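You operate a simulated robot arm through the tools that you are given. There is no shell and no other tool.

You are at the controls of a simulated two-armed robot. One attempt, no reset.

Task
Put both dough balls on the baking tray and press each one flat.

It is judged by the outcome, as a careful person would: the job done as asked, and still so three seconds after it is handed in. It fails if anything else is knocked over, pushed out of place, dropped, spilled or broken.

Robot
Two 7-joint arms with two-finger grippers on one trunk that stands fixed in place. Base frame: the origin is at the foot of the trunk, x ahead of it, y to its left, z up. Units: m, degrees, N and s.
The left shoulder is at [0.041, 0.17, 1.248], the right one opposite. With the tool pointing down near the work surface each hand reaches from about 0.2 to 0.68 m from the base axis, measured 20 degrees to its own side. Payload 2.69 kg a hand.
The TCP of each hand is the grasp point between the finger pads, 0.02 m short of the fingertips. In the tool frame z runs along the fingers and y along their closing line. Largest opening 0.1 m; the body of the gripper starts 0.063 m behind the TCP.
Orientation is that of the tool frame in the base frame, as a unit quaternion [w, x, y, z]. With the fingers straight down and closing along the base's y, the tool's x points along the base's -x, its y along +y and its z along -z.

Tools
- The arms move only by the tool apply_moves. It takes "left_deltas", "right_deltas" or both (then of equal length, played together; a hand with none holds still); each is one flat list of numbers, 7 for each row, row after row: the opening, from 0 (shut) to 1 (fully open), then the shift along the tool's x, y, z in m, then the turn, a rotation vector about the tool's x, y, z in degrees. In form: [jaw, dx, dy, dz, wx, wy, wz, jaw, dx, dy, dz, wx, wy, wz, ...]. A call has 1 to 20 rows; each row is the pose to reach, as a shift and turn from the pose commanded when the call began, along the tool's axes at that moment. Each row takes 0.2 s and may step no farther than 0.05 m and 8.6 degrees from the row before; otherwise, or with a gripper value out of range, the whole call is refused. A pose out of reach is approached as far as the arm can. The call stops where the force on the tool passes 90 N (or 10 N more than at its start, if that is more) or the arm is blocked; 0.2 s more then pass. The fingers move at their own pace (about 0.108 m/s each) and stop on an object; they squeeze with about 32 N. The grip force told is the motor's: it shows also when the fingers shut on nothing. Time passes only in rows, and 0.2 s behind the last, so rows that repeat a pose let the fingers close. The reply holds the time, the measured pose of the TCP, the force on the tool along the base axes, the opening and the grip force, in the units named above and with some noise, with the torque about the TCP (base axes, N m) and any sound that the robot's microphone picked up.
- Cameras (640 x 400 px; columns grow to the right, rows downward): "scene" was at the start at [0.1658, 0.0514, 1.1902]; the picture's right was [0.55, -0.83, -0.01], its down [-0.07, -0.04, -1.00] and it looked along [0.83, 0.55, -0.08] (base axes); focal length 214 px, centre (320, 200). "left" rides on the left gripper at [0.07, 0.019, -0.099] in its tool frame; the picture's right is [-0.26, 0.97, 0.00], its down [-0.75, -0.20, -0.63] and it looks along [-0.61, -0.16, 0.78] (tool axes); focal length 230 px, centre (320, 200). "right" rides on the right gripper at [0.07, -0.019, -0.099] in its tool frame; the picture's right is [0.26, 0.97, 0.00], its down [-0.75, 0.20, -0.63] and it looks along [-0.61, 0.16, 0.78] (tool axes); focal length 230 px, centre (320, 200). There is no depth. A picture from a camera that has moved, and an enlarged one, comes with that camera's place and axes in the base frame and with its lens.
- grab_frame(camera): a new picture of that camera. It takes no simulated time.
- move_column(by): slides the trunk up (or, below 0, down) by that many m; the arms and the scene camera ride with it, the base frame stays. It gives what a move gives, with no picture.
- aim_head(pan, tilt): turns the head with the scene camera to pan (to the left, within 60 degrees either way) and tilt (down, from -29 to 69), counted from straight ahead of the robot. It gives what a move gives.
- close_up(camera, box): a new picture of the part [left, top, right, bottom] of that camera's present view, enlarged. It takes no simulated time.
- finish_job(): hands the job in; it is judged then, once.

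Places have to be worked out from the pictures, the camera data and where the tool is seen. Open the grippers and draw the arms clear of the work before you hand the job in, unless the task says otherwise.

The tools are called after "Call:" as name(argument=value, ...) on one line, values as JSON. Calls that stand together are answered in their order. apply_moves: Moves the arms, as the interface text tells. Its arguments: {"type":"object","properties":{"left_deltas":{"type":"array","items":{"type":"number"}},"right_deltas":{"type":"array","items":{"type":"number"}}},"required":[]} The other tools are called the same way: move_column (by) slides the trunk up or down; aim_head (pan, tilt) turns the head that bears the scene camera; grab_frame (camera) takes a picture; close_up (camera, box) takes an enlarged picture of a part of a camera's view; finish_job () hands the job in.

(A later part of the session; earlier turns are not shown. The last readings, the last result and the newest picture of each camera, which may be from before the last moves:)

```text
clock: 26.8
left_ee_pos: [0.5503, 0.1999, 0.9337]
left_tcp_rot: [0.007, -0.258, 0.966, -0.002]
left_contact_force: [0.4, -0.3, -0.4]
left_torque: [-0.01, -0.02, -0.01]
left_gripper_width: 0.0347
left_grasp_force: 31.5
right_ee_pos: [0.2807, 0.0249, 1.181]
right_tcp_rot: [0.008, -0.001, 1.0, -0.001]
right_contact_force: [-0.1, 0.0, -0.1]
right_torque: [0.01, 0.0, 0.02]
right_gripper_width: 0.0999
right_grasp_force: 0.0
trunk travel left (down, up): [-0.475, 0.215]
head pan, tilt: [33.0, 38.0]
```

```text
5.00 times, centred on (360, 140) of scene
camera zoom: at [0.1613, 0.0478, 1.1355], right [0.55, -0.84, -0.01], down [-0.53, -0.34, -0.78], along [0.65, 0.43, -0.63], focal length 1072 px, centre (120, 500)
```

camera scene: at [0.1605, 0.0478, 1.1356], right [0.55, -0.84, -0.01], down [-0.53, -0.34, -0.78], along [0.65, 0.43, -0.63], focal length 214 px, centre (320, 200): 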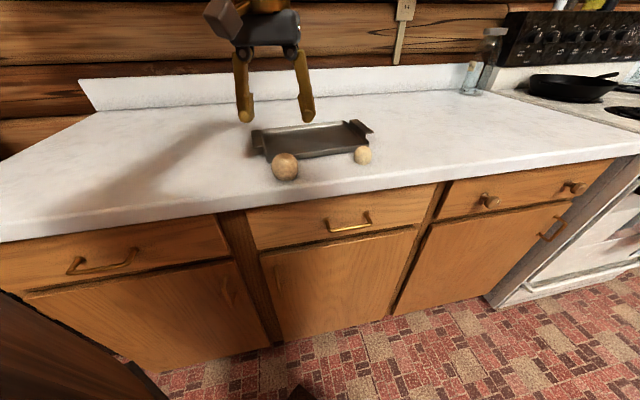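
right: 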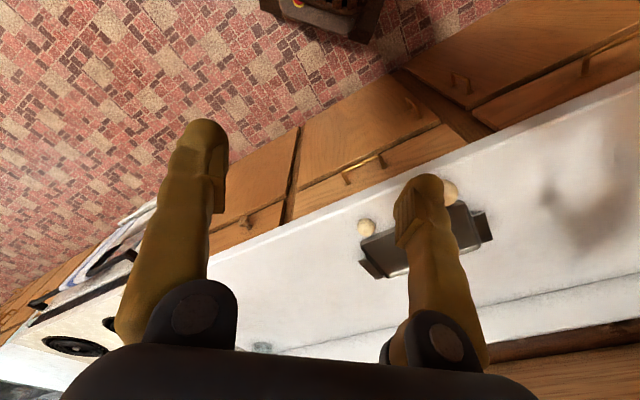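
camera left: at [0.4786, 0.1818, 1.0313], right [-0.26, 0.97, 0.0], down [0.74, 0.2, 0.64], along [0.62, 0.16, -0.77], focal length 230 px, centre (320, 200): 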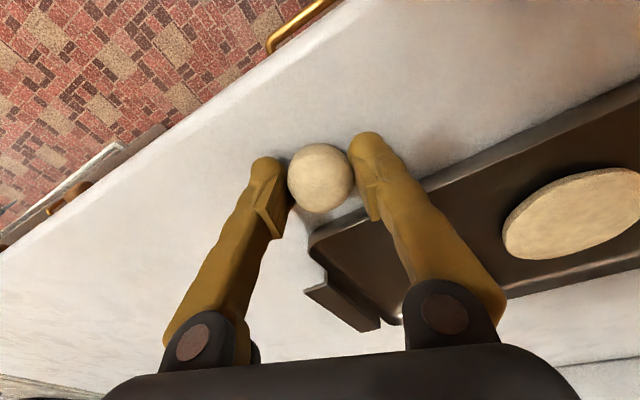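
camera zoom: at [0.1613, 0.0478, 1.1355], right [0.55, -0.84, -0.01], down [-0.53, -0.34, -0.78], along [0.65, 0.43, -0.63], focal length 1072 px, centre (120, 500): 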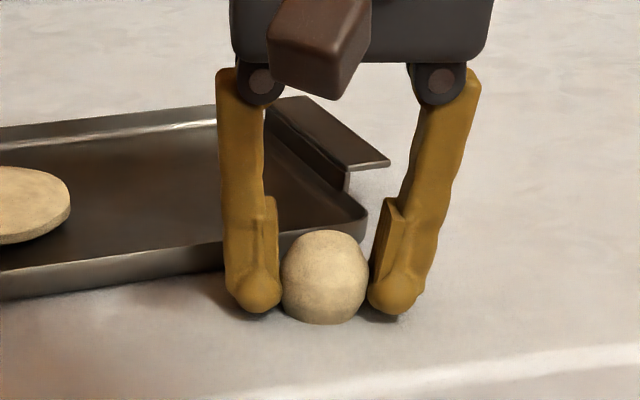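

The grip is firm now, 0.035 m at 31.5 N, with the ball between the fingertips. I'll lift it straight up.

Call:
apply_moves(left_deltas=[0.3, 0, 0, -0.005, 0, 0, 0, 0.3, 0, 0, -0.015, 0, 0, 0, 0.3, 0, 0, -0.03, 0, 0, 0, 0.3, 0, 0, -0.05, 0, 0, 0, 0.3, 0, 0, -0.07, 0, 0, 0, 0.3, 0, 0, -0.08, 0, 0, 0, 0.3, 0, 0, -0.08, 0, 0, 0])

Call:
grab_frame(camera="left")

Call:
close_up(camera="scene", box=[240, 80, 460, 218])

```text
clock: 28.4
left_ee_pos: [0.5467, 0.2005, 1.0143]
left_tcp_rot: [0.007, -0.259, 0.966, -0.001]
left_contact_force: [0.3, -1.0, 0.0]
left_torque: [-0.01, 0.03, -0.01]
left_gripper_width: 0.0348
left_grasp_force: 32.0
right_ee_pos: [0.281, 0.0242, 1.1824]
right_tcp_rot: [0.008, -0.001, 1.0, -0.001]
right_contact_force: [-0.3, 0.7, -0.7]
right_torque: [-0.02, -0.01, 0.0]
right_gripper_width: 0.1001
right_grasp_force: 0.0
trunk travel left (down, up): [-0.475, 0.215]
head pan, tilt: [33.0, 38.0]
```

```text
taken
camera left: at [0.4764, 0.183, 1.1114], right [-0.26, 0.97, 0.0], down [0.74, 0.2, 0.64], along [0.62, 0.16, -0.77], focal length 230 px, centre (320, 200)
```

left: 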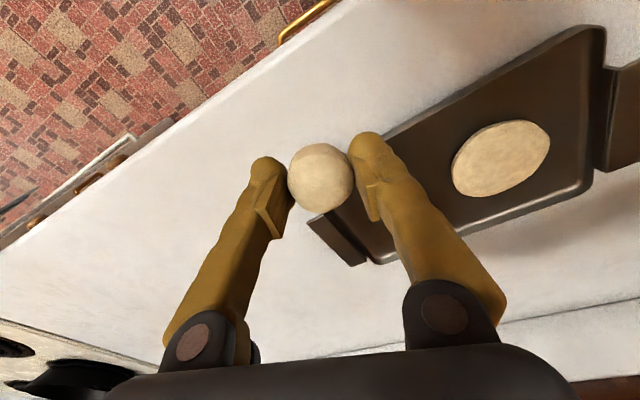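

```text
2.90 times, centred on (350, 149) of scene
camera zoom: at [0.1613, 0.0478, 1.1355], right [0.55, -0.84, -0.01], down [-0.53, -0.34, -0.78], along [0.65, 0.43, -0.63], focal length 622 px, centre (233, 348)
```

zoom: 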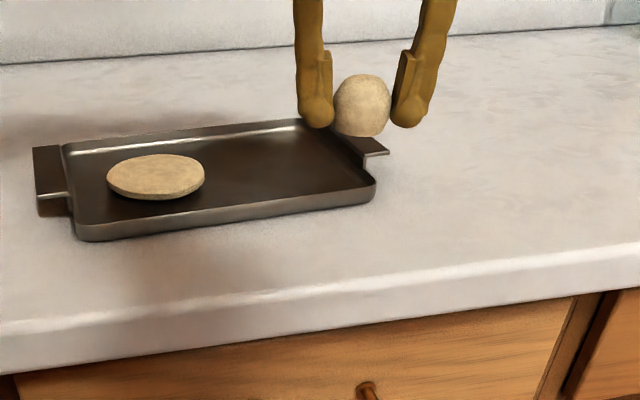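

Ball 2 is securely lifted. I'll carry it level to about (0.613, 0.308), over the right half of the tray and 10 cm from the first disc.

Call:
apply_moves(left_deltas=[0.3, -0.015, 0.008, 0, 0, 0, 0, 0.3, -0.037, 0.02, 0, 0, 0, 0, 0.3, -0.06, 0.033, 0, 0, 0, 0, 0.3, -0.083, 0.045, 0, 0, 0, 0, 0.3, -0.102, 0.055, 0, 0, 0, 0, 0.3, -0.1107, 0.0603, 0, 0, 0, 0, 0.3, -0.1107, 0.0603, 0, 0, 0, 0])

Call:
grab_frame(camera="left")

Call:
close_up(camera="scene", box=[240, 80, 460, 218])

```text
clock: 29.5
left_ee_pos: [0.5866, 0.2879, 1.0298]
left_tcp_rot: [0.017, -0.259, 0.966, -0.006]
left_contact_force: [-1.1, -0.6, 0.5]
left_torque: [0.03, -0.07, -0.01]
left_gripper_width: 0.0344
left_grasp_force: 32.1
right_ee_pos: [0.2564, 0.0236, 1.1876]
right_tcp_rot: [0.019, -0.001, 1.0, -0.001]
right_contact_force: [-1.5, -0.5, 0.6]
right_torque: [0.01, -0.11, 0.01]
right_gripper_width: 0.0999
right_grasp_force: 0.0
trunk travel left (down, up): [-0.475, 0.215]
head pan, tilt: [33.0, 38.0]
stopped in row 5 (left hand): the arm was blocked; the commanded pose is now the measured one
```

```text
taken
camera left: at [0.5128, 0.2699, 1.1256], right [-0.26, 0.97, -0.01], down [0.73, 0.2, 0.66], along [0.64, 0.16, -0.76], focal length 230 px, centre (320, 200)
```

left: 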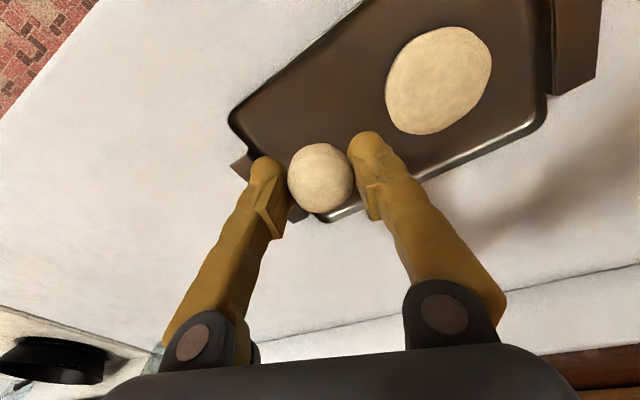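

```text
2.90 times, centred on (350, 149) of scene
camera zoom: at [0.1573, 0.0475, 1.1362], right [0.54, -0.84, -0.01], down [-0.53, -0.34, -0.78], along [0.65, 0.43, -0.62], focal length 622 px, centre (233, 348)
```

zoom: 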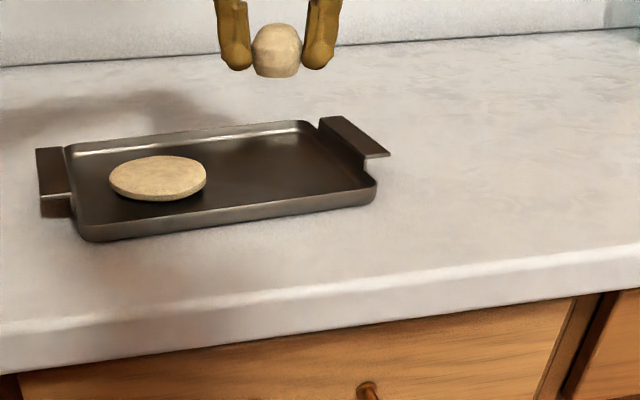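

The arm stopped short at about (0.587, 0.288), probably near its reach limit at this height, and the whole trunk swayed a little. I'll hold still briefly to let it settle and read the true pose.

Call:
apply_moves(left_deltas=[0.3, 0, 0, 0, 0, 0, 0, 0.3, 0, 0, 0, 0, 0, 0, 0.3, 0, 0, 0, 0, 0, 0])

Call:
grab_frame(camera="left")

Call:
grab_frame(camera="right")

Call:
grab_frame(camera="scene")

```text
clock: 30.3
left_ee_pos: [0.5909, 0.2877, 1.0261]
left_tcp_rot: [0.014, -0.258, 0.966, -0.004]
left_contact_force: [-0.9, 0.5, -0.1]
left_torque: [-0.01, 0.02, 0.02]
left_gripper_width: 0.0346
left_grasp_force: 32.0
right_ee_pos: [0.2617, 0.0247, 1.1861]
right_tcp_rot: [0.016, 0.0, 1.0, -0.002]
right_contact_force: [-0.8, 0.5, -0.3]
right_torque: [-0.02, 0.0, 0.02]
right_gripper_width: 0.1002
right_grasp_force: 0.1
trunk travel left (down, up): [-0.475, 0.215]
head pan, tilt: [33.0, 38.0]
```

```text
taken
camera left: at [0.5179, 0.2704, 1.1216], right [-0.26, 0.97, -0.01], down [0.73, 0.2, 0.65], along [0.63, 0.16, -0.76], focal length 230 px, centre (320, 200)
```

left: 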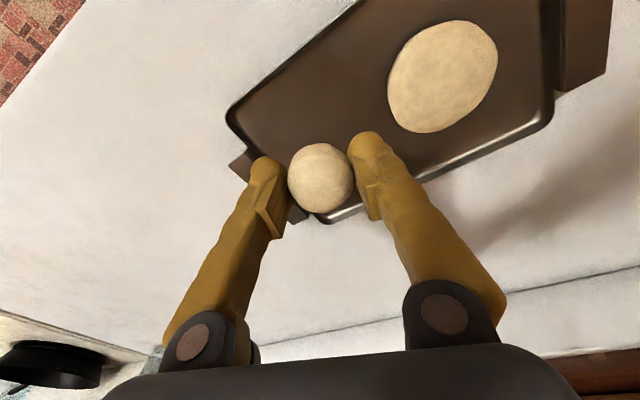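

```text
taken
camera right: at [0.1897, 0.0044, 1.283], right [-0.26, 0.97, -0.01], down [0.73, 0.2, 0.65], along [0.63, 0.16, -0.76], focal length 230 px, centre (320, 200)
```

right: 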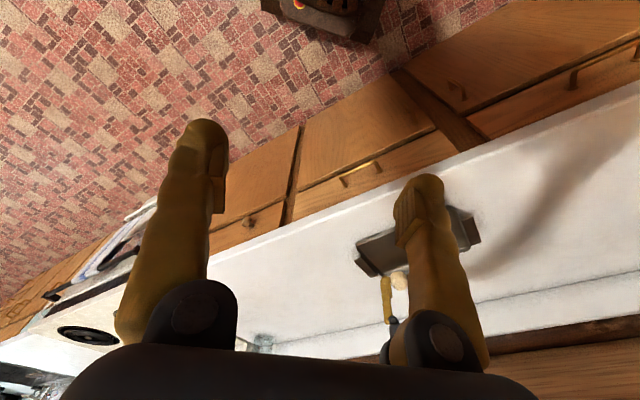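

```text
taken
camera scene: at [0.1619, 0.0479, 1.1354], right [0.54, -0.84, -0.01], down [-0.53, -0.34, -0.78], along [0.65, 0.43, -0.63], focal length 214 px, centre (320, 200)
```

scene: 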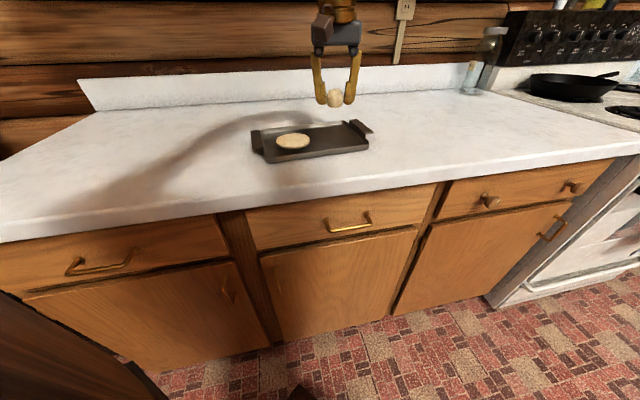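

The pose settled at (0.591, 0.288, 1.026) with about 1.7° of tilt, and the ball already hangs over the tray. Reach improves lower down, so I'll descend to z≈0.971 while taking out some tilt, then edge towards (0.597, 0.308).

Call:
apply_moves(left_deltas=[0.3, 0, 0, 0.01, -0.1, 0.2, 0, 0.3, 0, 0, 0.025, -0.3, 0.5, 0, 0.3, 0, 0, 0.04, -0.4, 0.8, 0, 0.3, 0, 0, 0.055, -0.5, 1.0, 0, 0.3, 0, 0, 0.055, -0.5, 1.0, 0])

Call:
close_up(camera="scene", box=[240, 80, 460, 218])

Call:
grab_frame(camera="left")

```text
clock: 31.0
left_ee_pos: [0.5738, 0.2875, 1.0159]
left_tcp_rot: [0.021, -0.259, 0.966, -0.006]
left_contact_force: [-0.6, 0.1, -1.7]
left_torque: [0.06, -0.1, -0.01]
left_gripper_width: 0.0345
left_grasp_force: 32.2
right_ee_pos: [0.2373, 0.0228, 1.1914]
right_tcp_rot: [0.028, -0.001, 1.0, -0.001]
right_contact_force: [-0.9, -0.8, 0.4]
right_torque: [0.0, -0.1, 0.04]
right_gripper_width: 0.1001
right_grasp_force: 0.1
trunk travel left (down, up): [-0.475, 0.215]
head pan, tilt: [33.0, 38.0]
stopped in row 3 (left hand): the arm was blocked; the commanded pose is now the measured one
```

```text
2.90 times, centred on (350, 149) of scene
camera zoom: at [0.1571, 0.0474, 1.1362], right [0.54, -0.84, -0.01], down [-0.53, -0.34, -0.78], along [0.65, 0.43, -0.62], focal length 622 px, centre (233, 348)
```

zoom: 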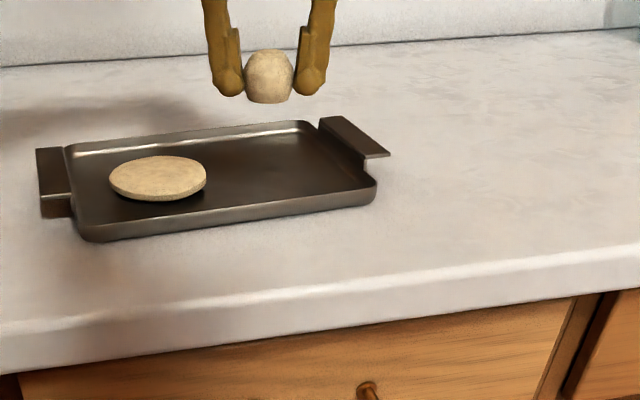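

```text
taken
camera left: at [0.499, 0.2688, 1.1105], right [-0.26, 0.97, -0.01], down [0.72, 0.2, 0.66], along [0.64, 0.16, -0.75], focal length 230 px, centre (320, 200)
```

left: 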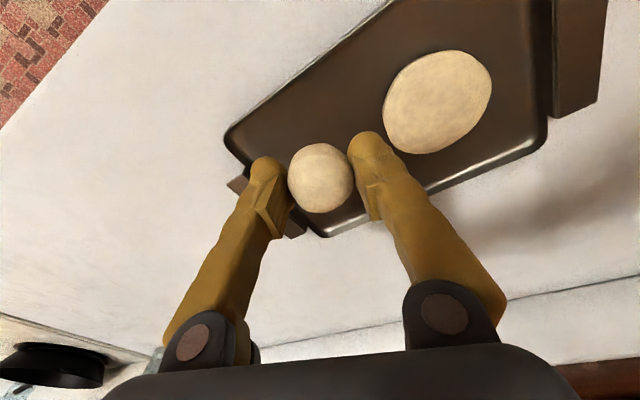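

It stopped again with nothing touching the tool, and the trunk leaned back, so something higher up the arm is the trouble. I'll turn the head up towards the left arm to look before moving again.

Call:
aim_head(pan=35, tilt=-10)

Call:
grab_frame(camera="scene")

Call:
grab_frame(camera="left")

```text
clock: 32.1
left_ee_pos: [0.5768, 0.2865, 1.0114]
left_tcp_rot: [0.017, -0.259, 0.966, -0.006]
left_contact_force: [0.1, -0.3, -0.1]
left_torque: [-0.02, 0.08, 0.03]
left_gripper_width: 0.0347
left_grasp_force: 31.7
right_ee_pos: [0.2434, 0.0228, 1.1885]
right_tcp_rot: [0.025, -0.001, 1.0, -0.003]
right_contact_force: [-0.3, -0.9, -0.4]
right_torque: [-0.02, -0.01, -0.01]
right_gripper_width: 0.1
right_grasp_force: 0.1
trunk travel left (down, up): [-0.475, 0.215]
head pan, tilt: [35.0, -10.0]
```

```text
taken
camera scene: at [0.1597, 0.0493, 1.2114], right [0.57, -0.82, -0.01], down [0.12, 0.1, -0.99], along [0.81, 0.57, 0.16], focal length 214 px, centre (320, 200)
```

scene: 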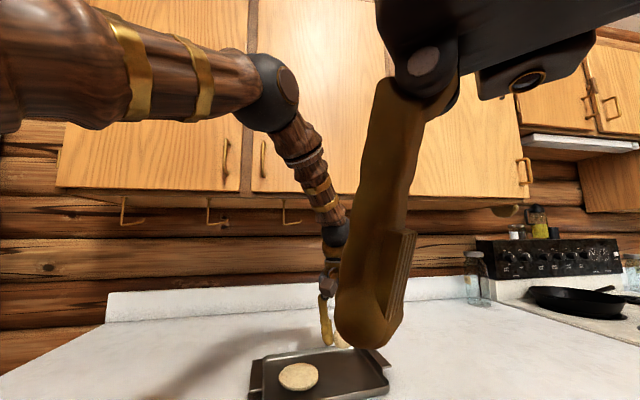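

```text
taken
camera left: at [0.5039, 0.2695, 1.1069], right [-0.26, 0.97, -0.01], down [0.73, 0.2, 0.66], along [0.64, 0.16, -0.75], focal length 230 px, centre (320, 200)
```

left: 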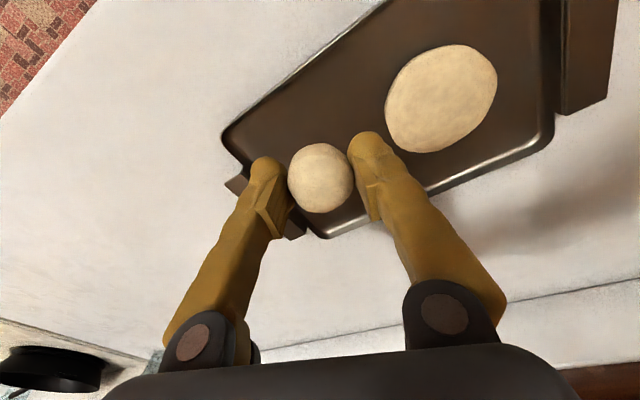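

The elbow looks well clear of the cabinets in this view. I'll check the upper arm and elbow from another head angle before choosing a move.

Call:
aim_head(pan=55, tilt=-25)

Call:
grab_frame(camera="scene")

Call:
grab_frame(camera="right")

```text
clock: 33.0
left_ee_pos: [0.5762, 0.2868, 1.012]
left_tcp_rot: [0.017, -0.259, 0.966, -0.005]
left_contact_force: [-0.5, 0.7, -0.7]
left_torque: [0.02, 0.02, -0.02]
left_gripper_width: 0.0347
left_grasp_force: 31.8
right_ee_pos: [0.2426, 0.0236, 1.1881]
right_tcp_rot: [0.025, 0.0, 1.0, -0.003]
right_contact_force: [0.1, -0.4, -0.4]
right_torque: [0.02, 0.01, -0.02]
right_gripper_width: 0.1
right_grasp_force: 0.1
trunk travel left (down, up): [-0.475, 0.215]
head pan, tilt: [55.0, -25.0]
```

```text
taken
camera scene: at [0.1313, 0.059, 1.2324], right [0.82, -0.57, -0.01], down [0.23, 0.35, -0.91], along [0.53, 0.74, 0.41], focal length 214 px, centre (320, 200)
```

scene: 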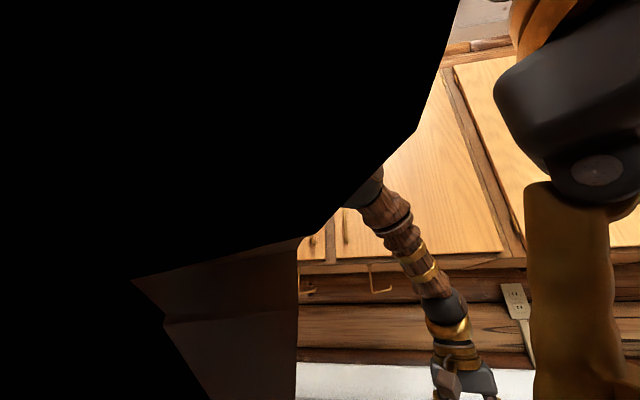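

```text
taken
camera right: at [0.169, 0.004, 1.2855], right [-0.26, 0.97, -0.02], down [0.72, 0.2, 0.67], along [0.65, 0.16, -0.75], focal length 230 px, centre (320, 200)
```

right: 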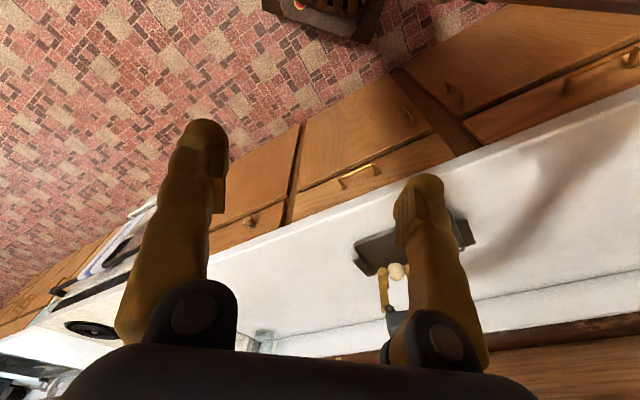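

Looking back at the readings, the left hand was tracking well when the stop came, so a link is probably touching the robot's own head or right arm; the camera now sees the upper arm right against it. I'll move the right arm forward and outward, clear of the head, and then turn the head away from the left arm.

Call:
apply_moves(right_deltas=[1, -0.02, 0, 0, 0, 0, 0, 1, -0.045, 0, 0, 0, 0, 0, 1, -0.06, -0.02, 0, 0, 0, 0, 1, -0.06, -0.05, 0, 0, 0, 0, 1, -0.06, -0.08, 0, 0, 0, 0, 1, -0.06, -0.11, 0, 0, 0, 0, 1, -0.06, -0.14, 0, 0, 0, 0, 1, -0.06, -0.16, 0, 0, 0, 0, 1, -0.06, -0.16, 0, 0, 0, 0])

Call:
grab_frame(camera="scene")

Call:
grab_frame(camera="right")

```text
clock: 35.0
left_ee_pos: [0.5768, 0.2866, 1.0115]
left_tcp_rot: [0.016, -0.258, 0.966, -0.006]
left_contact_force: [0.2, 0.1, -0.3]
left_torque: [-0.03, 0.02, -0.03]
left_gripper_width: 0.0345
left_grasp_force: 32.6
right_ee_pos: [0.3007, -0.1358, 1.189]
right_tcp_rot: [0.015, 0.0, 1.0, -0.003]
right_contact_force: [0.0, 0.0, 0.2]
right_torque: [-0.03, 0.0, 0.0]
right_gripper_width: 0.0999
right_grasp_force: 0.1
trunk travel left (down, up): [-0.475, 0.215]
head pan, tilt: [55.0, -25.0]
```

```text
taken
camera scene: at [0.1312, 0.0594, 1.2324], right [0.82, -0.57, -0.01], down [0.23, 0.35, -0.91], along [0.53, 0.74, 0.41], focal length 214 px, centre (320, 200)
```

scene: 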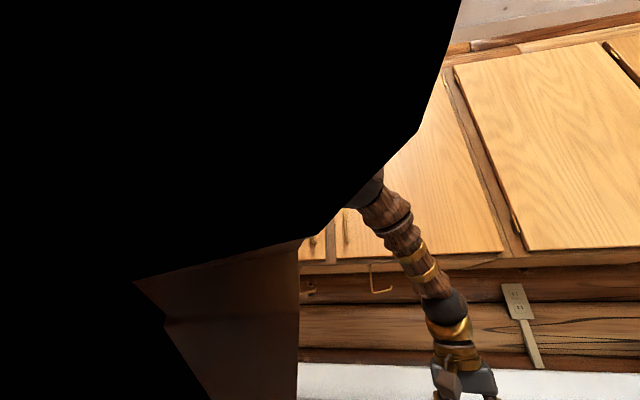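

```text
taken
camera right: at [0.2292, -0.1553, 1.2862], right [-0.26, 0.97, -0.01], down [0.73, 0.2, 0.65], along [0.63, 0.16, -0.76], focal length 230 px, centre (320, 200)
```

right: 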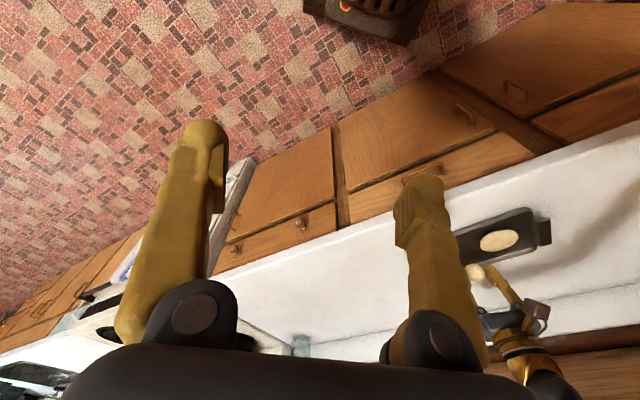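

The right arm is clear. I'll turn the head to pan 8, tilt 35, away from the left upper arm but still seeing the tray.

Call:
aim_head(pan=8, tilt=32)

Call:
grab_frame(camera="scene")

```text
clock: 36.2
left_ee_pos: [0.577, 0.2873, 1.0107]
left_tcp_rot: [0.018, -0.259, 0.966, -0.005]
left_contact_force: [-0.3, -0.5, -0.3]
left_torque: [0.01, 0.03, -0.03]
left_gripper_width: 0.0347
left_grasp_force: 31.6
right_ee_pos: [0.301, -0.137, 1.1895]
right_tcp_rot: [0.014, -0.001, 1.0, -0.003]
right_contact_force: [0.8, 0.1, 0.3]
right_torque: [-0.02, 0.01, 0.0]
right_gripper_width: 0.0998
right_grasp_force: 0.0
trunk travel left (down, up): [-0.475, 0.215]
head pan, tilt: [8.0, 32.0]
```

```text
taken
camera scene: at [0.1777, 0.0134, 1.1445], right [0.14, -0.99, 0.0], down [-0.54, -0.07, -0.84], along [0.83, 0.12, -0.54], focal length 214 px, centre (320, 200)
```

scene: 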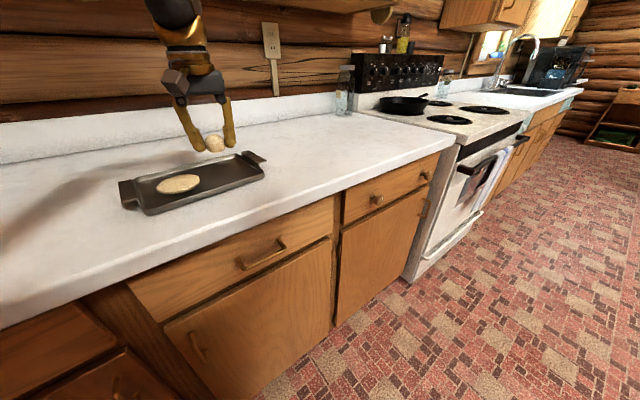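

Now I have a clear view of ball and tray, with the ball at about (0.577, 0.287). I'll creep slowly toward (0.599, 0.310), level, taking out about 1° of the tilt as I go.

Call:
apply_moves(left_deltas=[0.3, -0.004, 0.001, 0, -0.1, 0.2, 0, 0.3, -0.009, 0.003, 0, -0.2, 0.4, 0, 0.3, -0.014, 0.004, 0, -0.3, 0.6, 0, 0.3, -0.02, 0.006, 0, -0.4, 0.8, 0, 0.3, -0.026, 0.008, 0, -0.5, 1.0, 0, 0.3, -0.0306, 0.009, 0, -0.6, 1.1, 0, 0.3, -0.0306, 0.009, 0, -0.6, 1.1, 0])

Call:
close_up(camera="scene", box=[100, 80, 300, 230])

Call:
grab_frame(camera="left")

```text
clock: 37.4
left_ee_pos: [0.5768, 0.3058, 1.026]
left_tcp_rot: [0.018, -0.259, 0.966, -0.006]
left_contact_force: [-0.3, -0.1, -1.4]
left_torque: [0.02, -0.07, -0.01]
left_gripper_width: 0.0344
left_grasp_force: 31.4
right_ee_pos: [0.2751, -0.1364, 1.1799]
right_tcp_rot: [-0.008, -0.001, 1.0, -0.003]
right_contact_force: [-1.2, -1.0, 0.0]
right_torque: [-0.01, -0.09, -0.03]
right_gripper_width: 0.1002
right_grasp_force: 0.1
trunk travel left (down, up): [-0.475, 0.215]
head pan, tilt: [8.0, 32.0]
stopped in row 5 (left hand): the arm was blocked; the commanded pose is now the measured one
```

```text
2.67 times, centred on (200, 155) of scene
camera zoom: at [0.1752, 0.0127, 1.1449], right [0.14, -0.99, 0.0], down [-0.54, -0.07, -0.84], along [0.83, 0.12, -0.54], focal length 572 px, centre (640, 320)
```

zoom: 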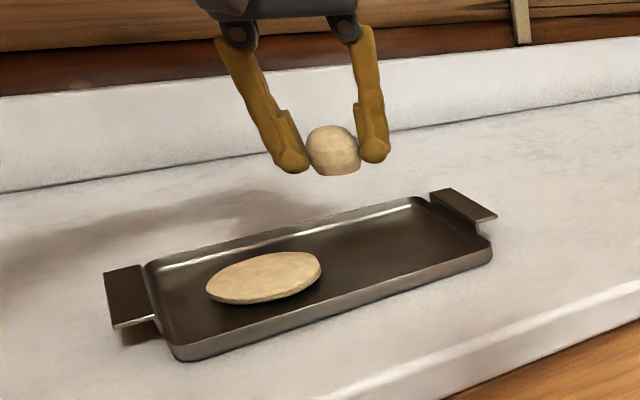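

```text
taken
camera left: at [0.5034, 0.2878, 1.1206], right [-0.26, 0.97, -0.01], down [0.73, 0.2, 0.66], along [0.64, 0.16, -0.75], focal length 230 px, centre (320, 200)
```

left: 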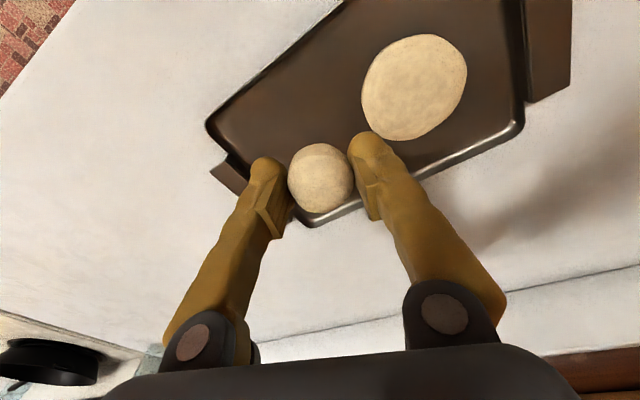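

It stopped at almost the same radius, about 0.67 m from the base axis. With the robot's steady 18 mm backward lean, that means I'm at the reach limit, not hitting anything. Tilting the wrist so the fingers point a little outward will gain reach, so I'll first let it settle and read the pose.

Call:
apply_moves(left_deltas=[0.3, 0, 0, 0, 0, 0, 0, 0.3, 0, 0, 0, 0, 0, 0, 0.3, 0, 0, 0, 0, 0, 0])

```text
clock: 38.2
left_ee_pos: [0.5801, 0.3058, 1.0227]
left_tcp_rot: [0.016, -0.258, 0.966, -0.006]
left_contact_force: [0.2, 0.0, -0.7]
left_torque: [0.02, -0.02, 0.03]
left_gripper_width: 0.035
left_grasp_force: 31.8
right_ee_pos: [0.2782, -0.1364, 1.1776]
right_tcp_rot: [-0.008, -0.001, 1.0, -0.004]
right_contact_force: [0.4, -0.1, 0.7]
right_torque: [-0.01, 0.0, 0.01]
right_gripper_width: 0.0999
right_grasp_force: 0.1
trunk travel left (down, up): [-0.475, 0.215]
head pan, tilt: [8.0, 32.0]
```

The hand settled at (0.580, 0.306, 1.023). I'll tilt the fingers 6° outward about the closing axis, which pulls the wrist back, and then shift gently to about (0.596, 0.302).

Call:
apply_moves(left_deltas=[0.3, 0, 0, 0, 0, -2, 0, 0.3, 0, 0, 0, 0, -4, 0, 0.3, 0, 0, 0, 0, -6, 0, 0.3, -0.005, -0.005, 0, 0, -6, 0, 0.3, -0.012, -0.0115, 0, 0, -6, 0, 0.3, -0.012, -0.0115, 0, 0, -6, 0])

Call:
close_up(camera="scene", box=[100, 80, 300, 230])

Call:
grab_frame(camera="left")

```text
clock: 39.6
left_ee_pos: [0.5948, 0.3017, 1.0236]
left_tcp_rot: [0.066, -0.259, 0.964, 0.008]
left_contact_force: [0.6, -0.1, -0.5]
left_torque: [0.0, -0.03, -0.01]
left_gripper_width: 0.0344
left_grasp_force: 32.1
right_ee_pos: [0.2779, -0.1357, 1.1782]
right_tcp_rot: [-0.008, -0.001, 1.0, -0.003]
right_contact_force: [-0.3, 0.2, -0.7]
right_torque: [-0.05, -0.01, -0.01]
right_gripper_width: 0.0999
right_grasp_force: 0.1
trunk travel left (down, up): [-0.475, 0.215]
head pan, tilt: [8.0, 32.0]
```

```text
2.67 times, centred on (200, 155) of scene
camera zoom: at [0.1776, 0.0133, 1.1445], right [0.14, -0.99, 0.0], down [-0.54, -0.07, -0.84], along [0.83, 0.12, -0.54], focal length 572 px, centre (640, 320)
```

zoom: 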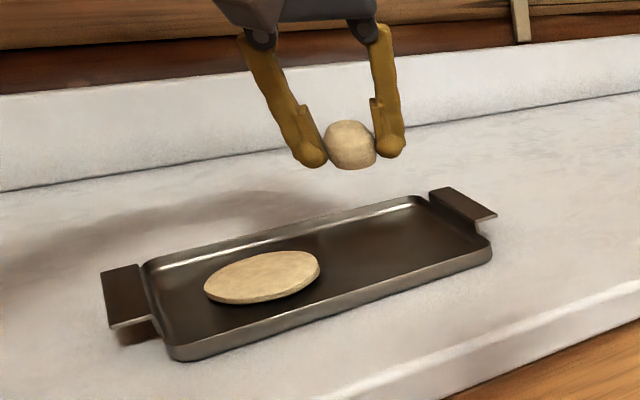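

```text
taken
camera left: at [0.5138, 0.2795, 1.1111], right [-0.26, 0.97, 0.02], down [0.67, 0.17, 0.73], along [0.7, 0.2, -0.69], focal length 230 px, centre (320, 200)
```

left: 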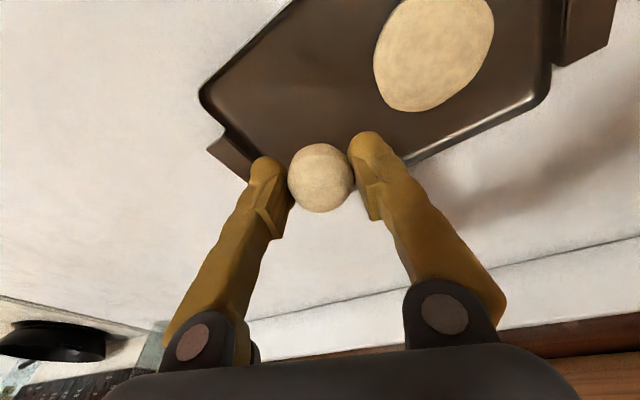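

That worked with no stop: the TCP is at (0.595, 0.302, 1.024), tilted about 7.6°. The ball is over the right half of the tray, and I'll lower it vertically in small steps.

Call:
apply_moves(left_deltas=[0.3, 0.0013, 0.0002, 0.0099, 0, 0, 0, 0.3, 0.0033, 0.0005, 0.0248, 0, 0, 0, 0.3, 0.0052, 0.0008, 0.0396, 0, 0, 0, 0.3, 0.0072, 0.001, 0.0545, 0, 0, 0, 0.3, 0.0086, 0.0012, 0.0654, 0, 0, 0, 0.3, 0.0094, 0.0014, 0.0714, 0, 0, 0, 0.3, 0.0094, 0.0014, 0.0714, 0, 0, 0])

Call:
close_up(camera="scene", box=[100, 80, 300, 230])

Call:
grab_frame(camera="left")

```text
clock: 41.2
left_ee_pos: [0.5964, 0.3029, 0.9535]
left_tcp_rot: [0.067, -0.258, 0.964, 0.008]
left_contact_force: [0.2, 0.4, -0.1]
left_torque: [-0.03, -0.02, 0.0]
left_gripper_width: 0.0348
left_grasp_force: 32.0
right_ee_pos: [0.2792, -0.1363, 1.1791]
right_tcp_rot: [-0.007, -0.001, 1.0, -0.004]
right_contact_force: [0.0, 0.4, 0.3]
right_torque: [0.01, 0.0, 0.02]
right_gripper_width: 0.0997
right_grasp_force: 0.0
trunk travel left (down, up): [-0.475, 0.215]
head pan, tilt: [8.0, 32.0]
```

```text
2.67 times, centred on (200, 155) of scene
camera zoom: at [0.1777, 0.0132, 1.1445], right [0.14, -0.99, 0.0], down [-0.54, -0.07, -0.84], along [0.83, 0.12, -0.54], focal length 572 px, centre (640, 320)
```

zoom: 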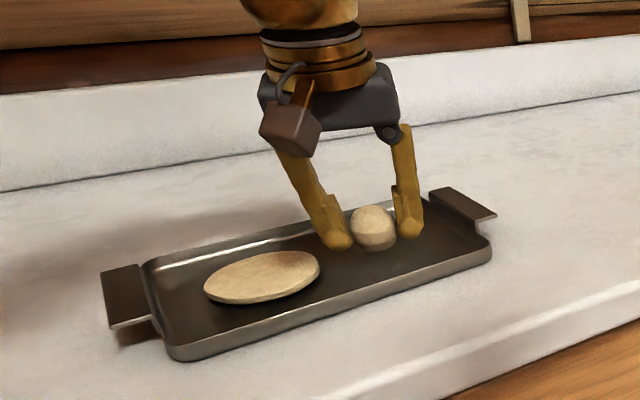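

```text
taken
camera left: at [0.5146, 0.28, 1.0401], right [-0.26, 0.97, 0.02], down [0.67, 0.17, 0.73], along [0.7, 0.2, -0.69], focal length 230 px, centre (320, 200)
```

left: 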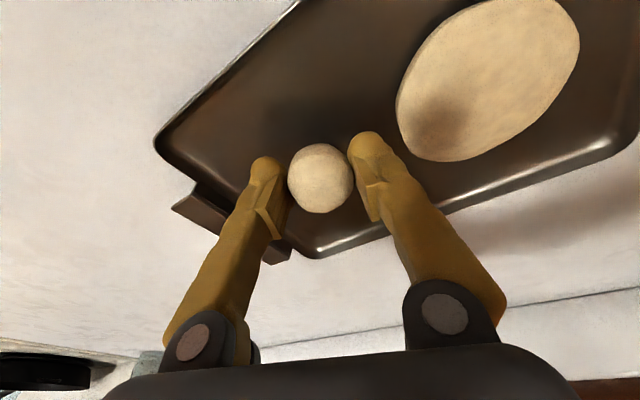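

The ball hangs just above the tray floor with good room all round. I'll lower the last 18 mm or so gently, until contact.

Call:
apply_moves(left_deltas=[0.3, 0.0009, 0.0001, 0.007, 0, 0, 0, 0.3, 0.0017, 0.0002, 0.0129, 0, 0, 0, 0.3, 0.0021, 0.0003, 0.0159, 0, 0, 0, 0.3, 0.0024, 0.0003, 0.0178, 0, 0, 0, 0.3, 0.0024, 0.0003, 0.0178, 0, 0, 0])

Call:
close_up(camera="scene", box=[180, 110, 280, 185])

```text
clock: 42.4
left_ee_pos: [0.5967, 0.3015, 0.9393]
left_tcp_rot: [0.072, -0.259, 0.963, 0.008]
left_contact_force: [2.3, 6.5, 41.3]
left_torque: [-0.1, 0.47, -0.09]
left_gripper_width: 0.0345
left_grasp_force: 32.0
right_ee_pos: [0.2762, -0.1373, 1.1791]
right_tcp_rot: [-0.006, 0.0, 1.0, -0.003]
right_contact_force: [-0.2, 0.2, -0.2]
right_torque: [0.02, 0.03, 0.03]
right_gripper_width: 0.1002
right_grasp_force: 0.1
trunk travel left (down, up): [-0.475, 0.215]
head pan, tilt: [8.0, 32.0]
```

```text
5.33 times, centred on (230, 148) of scene
camera zoom: at [0.1745, 0.0123, 1.1453], right [0.14, -0.99, 0.0], down [-0.54, -0.07, -0.84], along [0.83, 0.12, -0.54], focal length 1144 px, centre (800, 480)
```

zoom: 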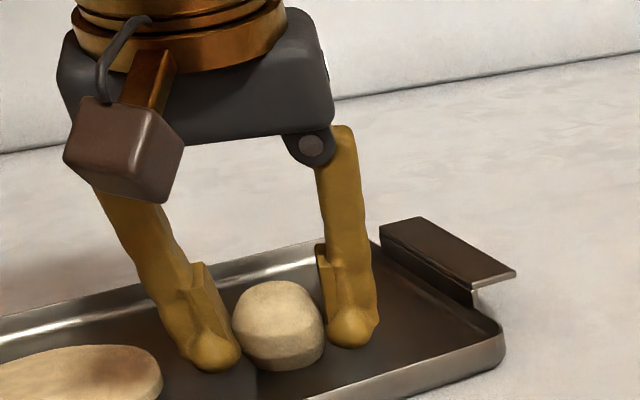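

The ball is on the tray with about 41 N. I'll ease up 4 mm, open the fingers to 0.055 m, and rise straight up.

Call:
apply_moves(left_deltas=[0.3, -0.0004, 0, -0.003, 0, 0, 0, 0.42, -0.0005, 0, -0.004, 0, 0, 0, 0.5, -0.0005, 0, -0.004, 0, 0, 0, 0.55, -0.0005, 0, -0.004, 0, 0, 0, 0.55, -0.0005, 0, -0.004, 0, 0, 0])

Call:
close_up(camera="scene", box=[180, 110, 280, 185])

Call:
grab_frame(camera="left")

```text
clock: 43.6
left_ee_pos: [0.5945, 0.3009, 0.9373]
left_tcp_rot: [0.065, -0.259, 0.964, 0.009]
left_contact_force: [0.4, -0.1, 0.3]
left_torque: [0.03, 0.0, 0.01]
left_gripper_width: 0.0551
left_grasp_force: 0.1
right_ee_pos: [0.279, -0.1371, 1.1787]
right_tcp_rot: [-0.008, -0.001, 1.0, -0.004]
right_contact_force: [1.2, 0.6, 0.1]
right_torque: [-0.01, -0.02, 0.0]
right_gripper_width: 0.1001
right_grasp_force: 0.0
trunk travel left (down, up): [-0.475, 0.215]
head pan, tilt: [8.0, 32.0]
```

```text
5.33 times, centred on (230, 148) of scene
camera zoom: at [0.1777, 0.0132, 1.1444], right [0.14, -0.99, 0.0], down [-0.54, -0.07, -0.84], along [0.83, 0.12, -0.54], focal length 1144 px, centre (800, 480)
```

zoom: 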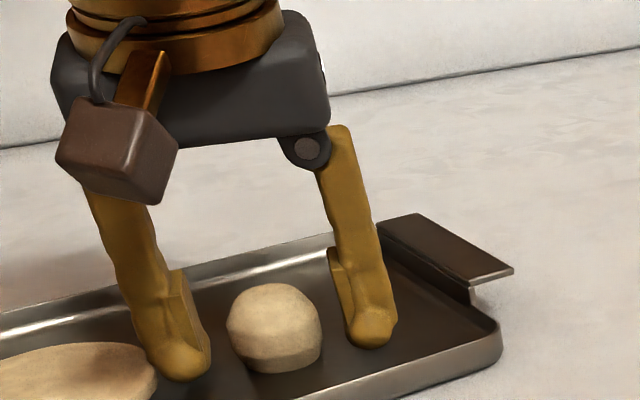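

```text
taken
camera left: at [0.5134, 0.2794, 1.0242], right [-0.26, 0.97, 0.02], down [0.67, 0.17, 0.73], along [0.7, 0.2, -0.69], focal length 230 px, centre (320, 200)
```

left: 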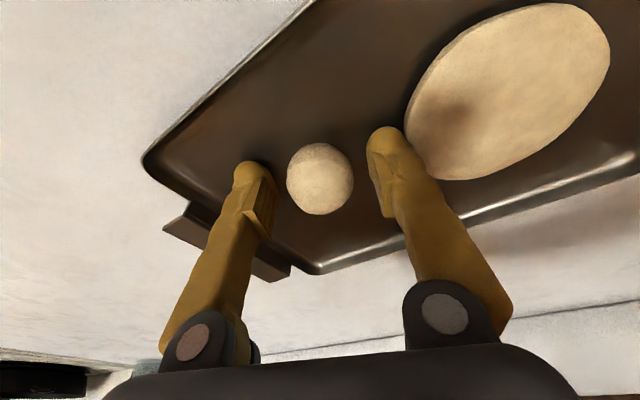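

Ball 2 is free and sits on the tray, clear of the first disc. I'll rise straight up about 6 cm, then shut the fingers.

Call:
apply_moves(left_deltas=[0.55, -0.0013, -0.0002, -0.0099, 0, 0, 0, 0.55, -0.0033, -0.0005, -0.0248, 0, 0, 0, 0.55, -0.0059, -0.0008, -0.0446, 0, 0, 0, 0.55, -0.0079, -0.0011, -0.0595, 0, 0, 0, 0.25, -0.0079, -0.0011, -0.0595, 0, 0, 0, 0, -0.0079, -0.0011, -0.0595, 0, 0, 0, 0, -0.0079, -0.0011, -0.0595, 0, 0, 0])

Call:
close_up(camera="scene", box=[100, 80, 300, 230])

Call:
grab_frame(camera="left")

```text
clock: 45.2
left_ee_pos: [0.5951, 0.3021, 0.9959]
left_tcp_rot: [0.067, -0.259, 0.964, 0.008]
left_contact_force: [-0.6, 0.8, -0.8]
left_torque: [-0.02, -0.02, -0.02]
left_gripper_width: 0.0
left_grasp_force: 29.2
right_ee_pos: [0.2789, -0.1365, 1.1778]
right_tcp_rot: [-0.008, 0.0, 1.0, -0.004]
right_contact_force: [0.0, -0.3, -0.3]
right_torque: [0.01, -0.01, 0.03]
right_gripper_width: 0.1001
right_grasp_force: 0.0
trunk travel left (down, up): [-0.475, 0.215]
head pan, tilt: [8.0, 32.0]
```

```text
2.67 times, centred on (200, 155) of scene
camera zoom: at [0.1778, 0.0133, 1.1445], right [0.14, -0.99, 0.0], down [-0.54, -0.07, -0.84], along [0.83, 0.12, -0.54], focal length 572 px, centre (640, 320)
```

zoom: 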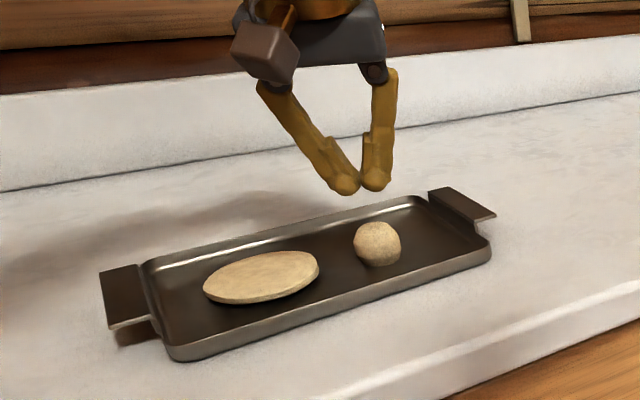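

```text
taken
camera left: at [0.5138, 0.2792, 1.0837], right [-0.26, 0.97, 0.02], down [0.67, 0.17, 0.73], along [0.7, 0.2, -0.69], focal length 230 px, centre (320, 200)
```

left: 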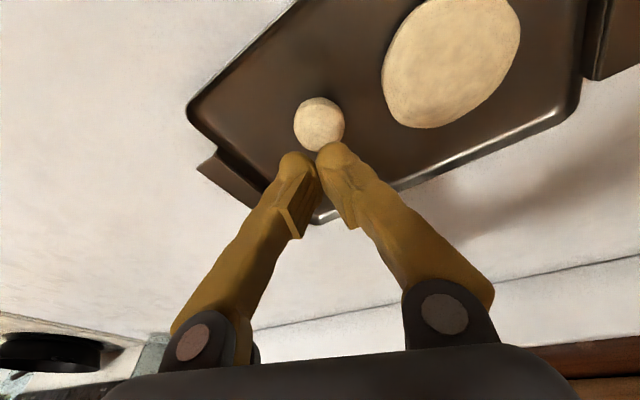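

Ball 2 sits at about (0.598, 0.304), right under the closed fingertips. I'll press straight down in small steps, as I did with the first one.

Call:
apply_moves(left_deltas=[0, 0.002, 0.0003, 0.0149, 0, 0, 0, 0, 0.0035, 0.0005, 0.0268, 0, 0, 0, 0, 0.0043, 0.0006, 0.0327, 0, 0, 0, 0, 0.0048, 0.0007, 0.0367, 0, 0, 0, 0, 0.0054, 0.0008, 0.0406, 0, 0, 0, 0, 0.0059, 0.0008, 0.0446, 0, 0, 0, 0, 0.0064, 0.0009, 0.0486, 0, 0, 0, 0, 0.0064, 0.0009, 0.0486, 0, 0, 0])

Call:
close_up(camera="scene", box=[180, 110, 280, 185])

Call:
grab_frame(camera="left")

```text
clock: 47.0
left_ee_pos: [0.5957, 0.3017, 0.9488]
left_tcp_rot: [0.067, -0.259, 0.964, 0.008]
left_contact_force: [-0.7, 0.5, 1.7]
left_torque: [0.01, 0.02, -0.01]
left_gripper_width: 0.0
left_grasp_force: 29.5
right_ee_pos: [0.2798, -0.1363, 1.1788]
right_tcp_rot: [-0.007, 0.0, 1.0, -0.003]
right_contact_force: [0.1, 0.6, 0.2]
right_torque: [0.0, -0.02, 0.02]
right_gripper_width: 0.1001
right_grasp_force: 0.1
trunk travel left (down, up): [-0.475, 0.215]
head pan, tilt: [8.0, 32.0]
```

```text
5.33 times, centred on (230, 148) of scene
camera zoom: at [0.1776, 0.0132, 1.1445], right [0.14, -0.99, 0.0], down [-0.54, -0.07, -0.84], along [0.83, 0.12, -0.54], focal length 1144 px, centre (800, 480)
```

zoom: 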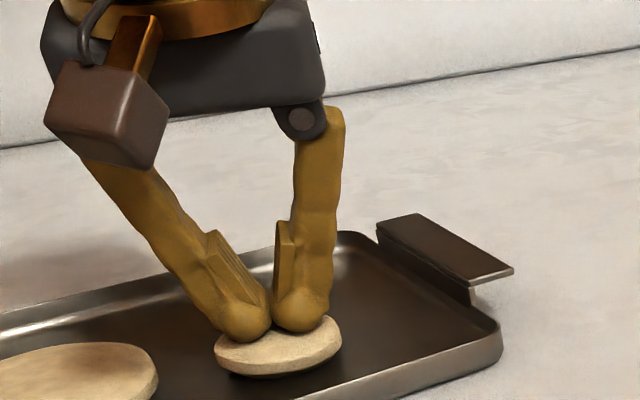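

```text
taken
camera left: at [0.5141, 0.2794, 1.0353], right [-0.26, 0.97, 0.02], down [0.67, 0.17, 0.73], along [0.7, 0.2, -0.69], focal length 230 px, centre (320, 200)
```

left: 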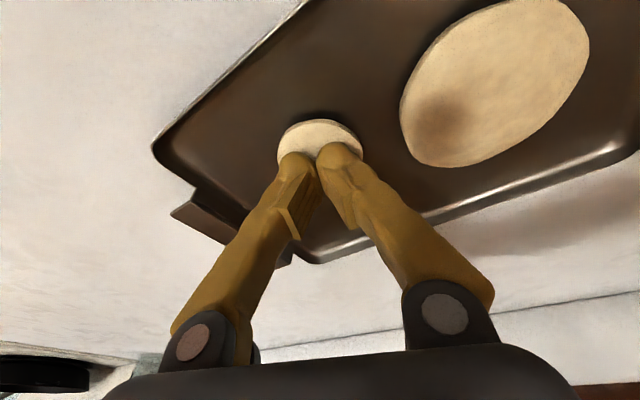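

Ball 2 is flattening well with almost no force so far. I'll keep pressing until the force climbs, as it did on the first disc.

Call:
apply_moves(left_deltas=[0, 0.0004, 0.0001, 0.003, 0, 0, 0, 0, 0.0008, 0.0001, 0.006, 0, 0, 0, 0, 0.0011, 0.0002, 0.0085, 0, 0, 0, 0, 0.0014, 0.0002, 0.0109, 0, 0, 0, 0, 0.0014, 0.0002, 0.0109, 0, 0, 0])

Call:
close_up(camera="scene", box=[180, 110, 280, 185])

Call:
grab_frame(camera="left")

```text
clock: 48.2
left_ee_pos: [0.5952, 0.302, 0.9415]
left_tcp_rot: [0.072, -0.258, 0.964, 0.007]
left_contact_force: [-2.7, 4.4, 39.9]
left_torque: [0.05, 0.31, -0.04]
left_gripper_width: 0.0058
left_grasp_force: 29.4
right_ee_pos: [0.276, -0.1377, 1.1792]
right_tcp_rot: [-0.004, -0.001, 1.0, -0.003]
right_contact_force: [-0.6, -0.6, 0.5]
right_torque: [0.01, 0.04, 0.05]
right_gripper_width: 0.1002
right_grasp_force: 0.0
trunk travel left (down, up): [-0.475, 0.215]
head pan, tilt: [8.0, 32.0]
```

```text
5.33 times, centred on (230, 148) of scene
camera zoom: at [0.1741, 0.0121, 1.1454], right [0.14, -0.99, 0.0], down [-0.54, -0.07, -0.84], along [0.83, 0.12, -0.54], focal length 1144 px, centre (800, 480)
```

zoom: 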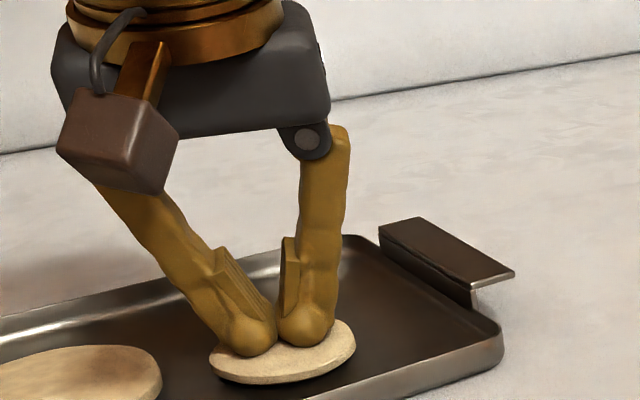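

```text
taken
camera left: at [0.5128, 0.2792, 1.0287], right [-0.26, 0.97, 0.02], down [0.66, 0.17, 0.73], along [0.71, 0.2, -0.68], focal length 230 px, centre (320, 200)
```

left: 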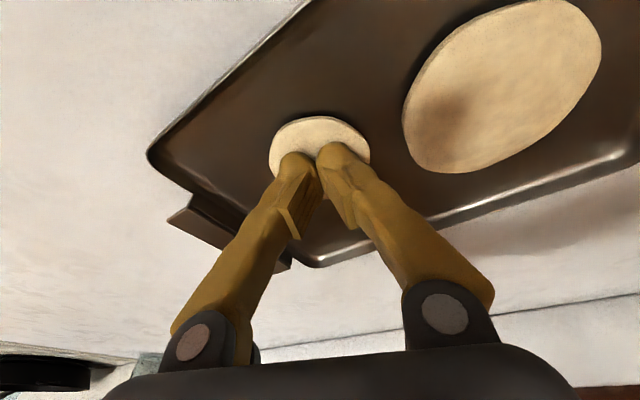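

Ball 2 is now a thin disc with 40 N resisting, the same end point as the first one. I'll rise straight up and check both.

Call:
apply_moves(left_deltas=[0, -0.0007, -0.0001, -0.005, 0, 0, 0, 0, -0.0026, -0.0004, -0.0198, 0, 0, 0, 0, -0.0052, -0.0008, -0.0396, 0, 0, 0, 0, -0.0079, -0.0011, -0.0595, 0, 0, 0, 0, -0.0118, -0.0017, -0.0892, 0, 0, 0, 0, -0.0118, -0.0017, -0.0892, 0, 0, 0])

Call:
close_up(camera="scene", box=[100, 80, 300, 230])

Call:
grab_frame(camera="left")

```text
clock: 49.6
left_ee_pos: [0.5983, 0.3024, 1.025]
left_tcp_rot: [0.065, -0.259, 0.964, 0.009]
left_contact_force: [0.6, 0.0, 0.4]
left_torque: [-0.01, 0.01, 0.01]
left_gripper_width: 0.0001
left_grasp_force: 29.7
right_ee_pos: [0.2787, -0.1362, 1.1775]
right_tcp_rot: [-0.007, -0.001, 1.0, -0.004]
right_contact_force: [0.4, -0.8, 0.9]
right_torque: [0.0, 0.06, 0.02]
right_gripper_width: 0.1002
right_grasp_force: 0.1
trunk travel left (down, up): [-0.475, 0.215]
head pan, tilt: [8.0, 32.0]
```

```text
2.67 times, centred on (200, 155) of scene
camera zoom: at [0.1782, 0.0134, 1.1444], right [0.14, -0.99, 0.0], down [-0.54, -0.07, -0.84], along [0.83, 0.12, -0.54], focal length 572 px, centre (640, 320)
```

zoom: 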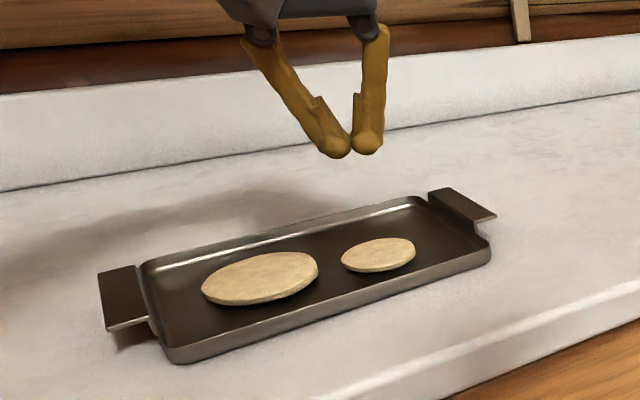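

```text
taken
camera left: at [0.5154, 0.2795, 1.1129], right [-0.26, 0.97, 0.02], down [0.67, 0.17, 0.73], along [0.7, 0.2, -0.69], focal length 230 px, centre (320, 200)
```

left: 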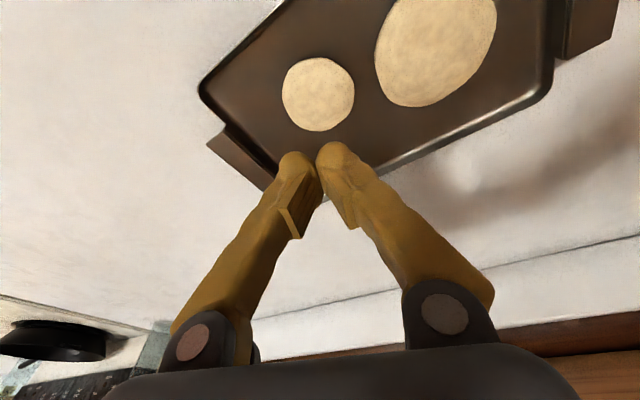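

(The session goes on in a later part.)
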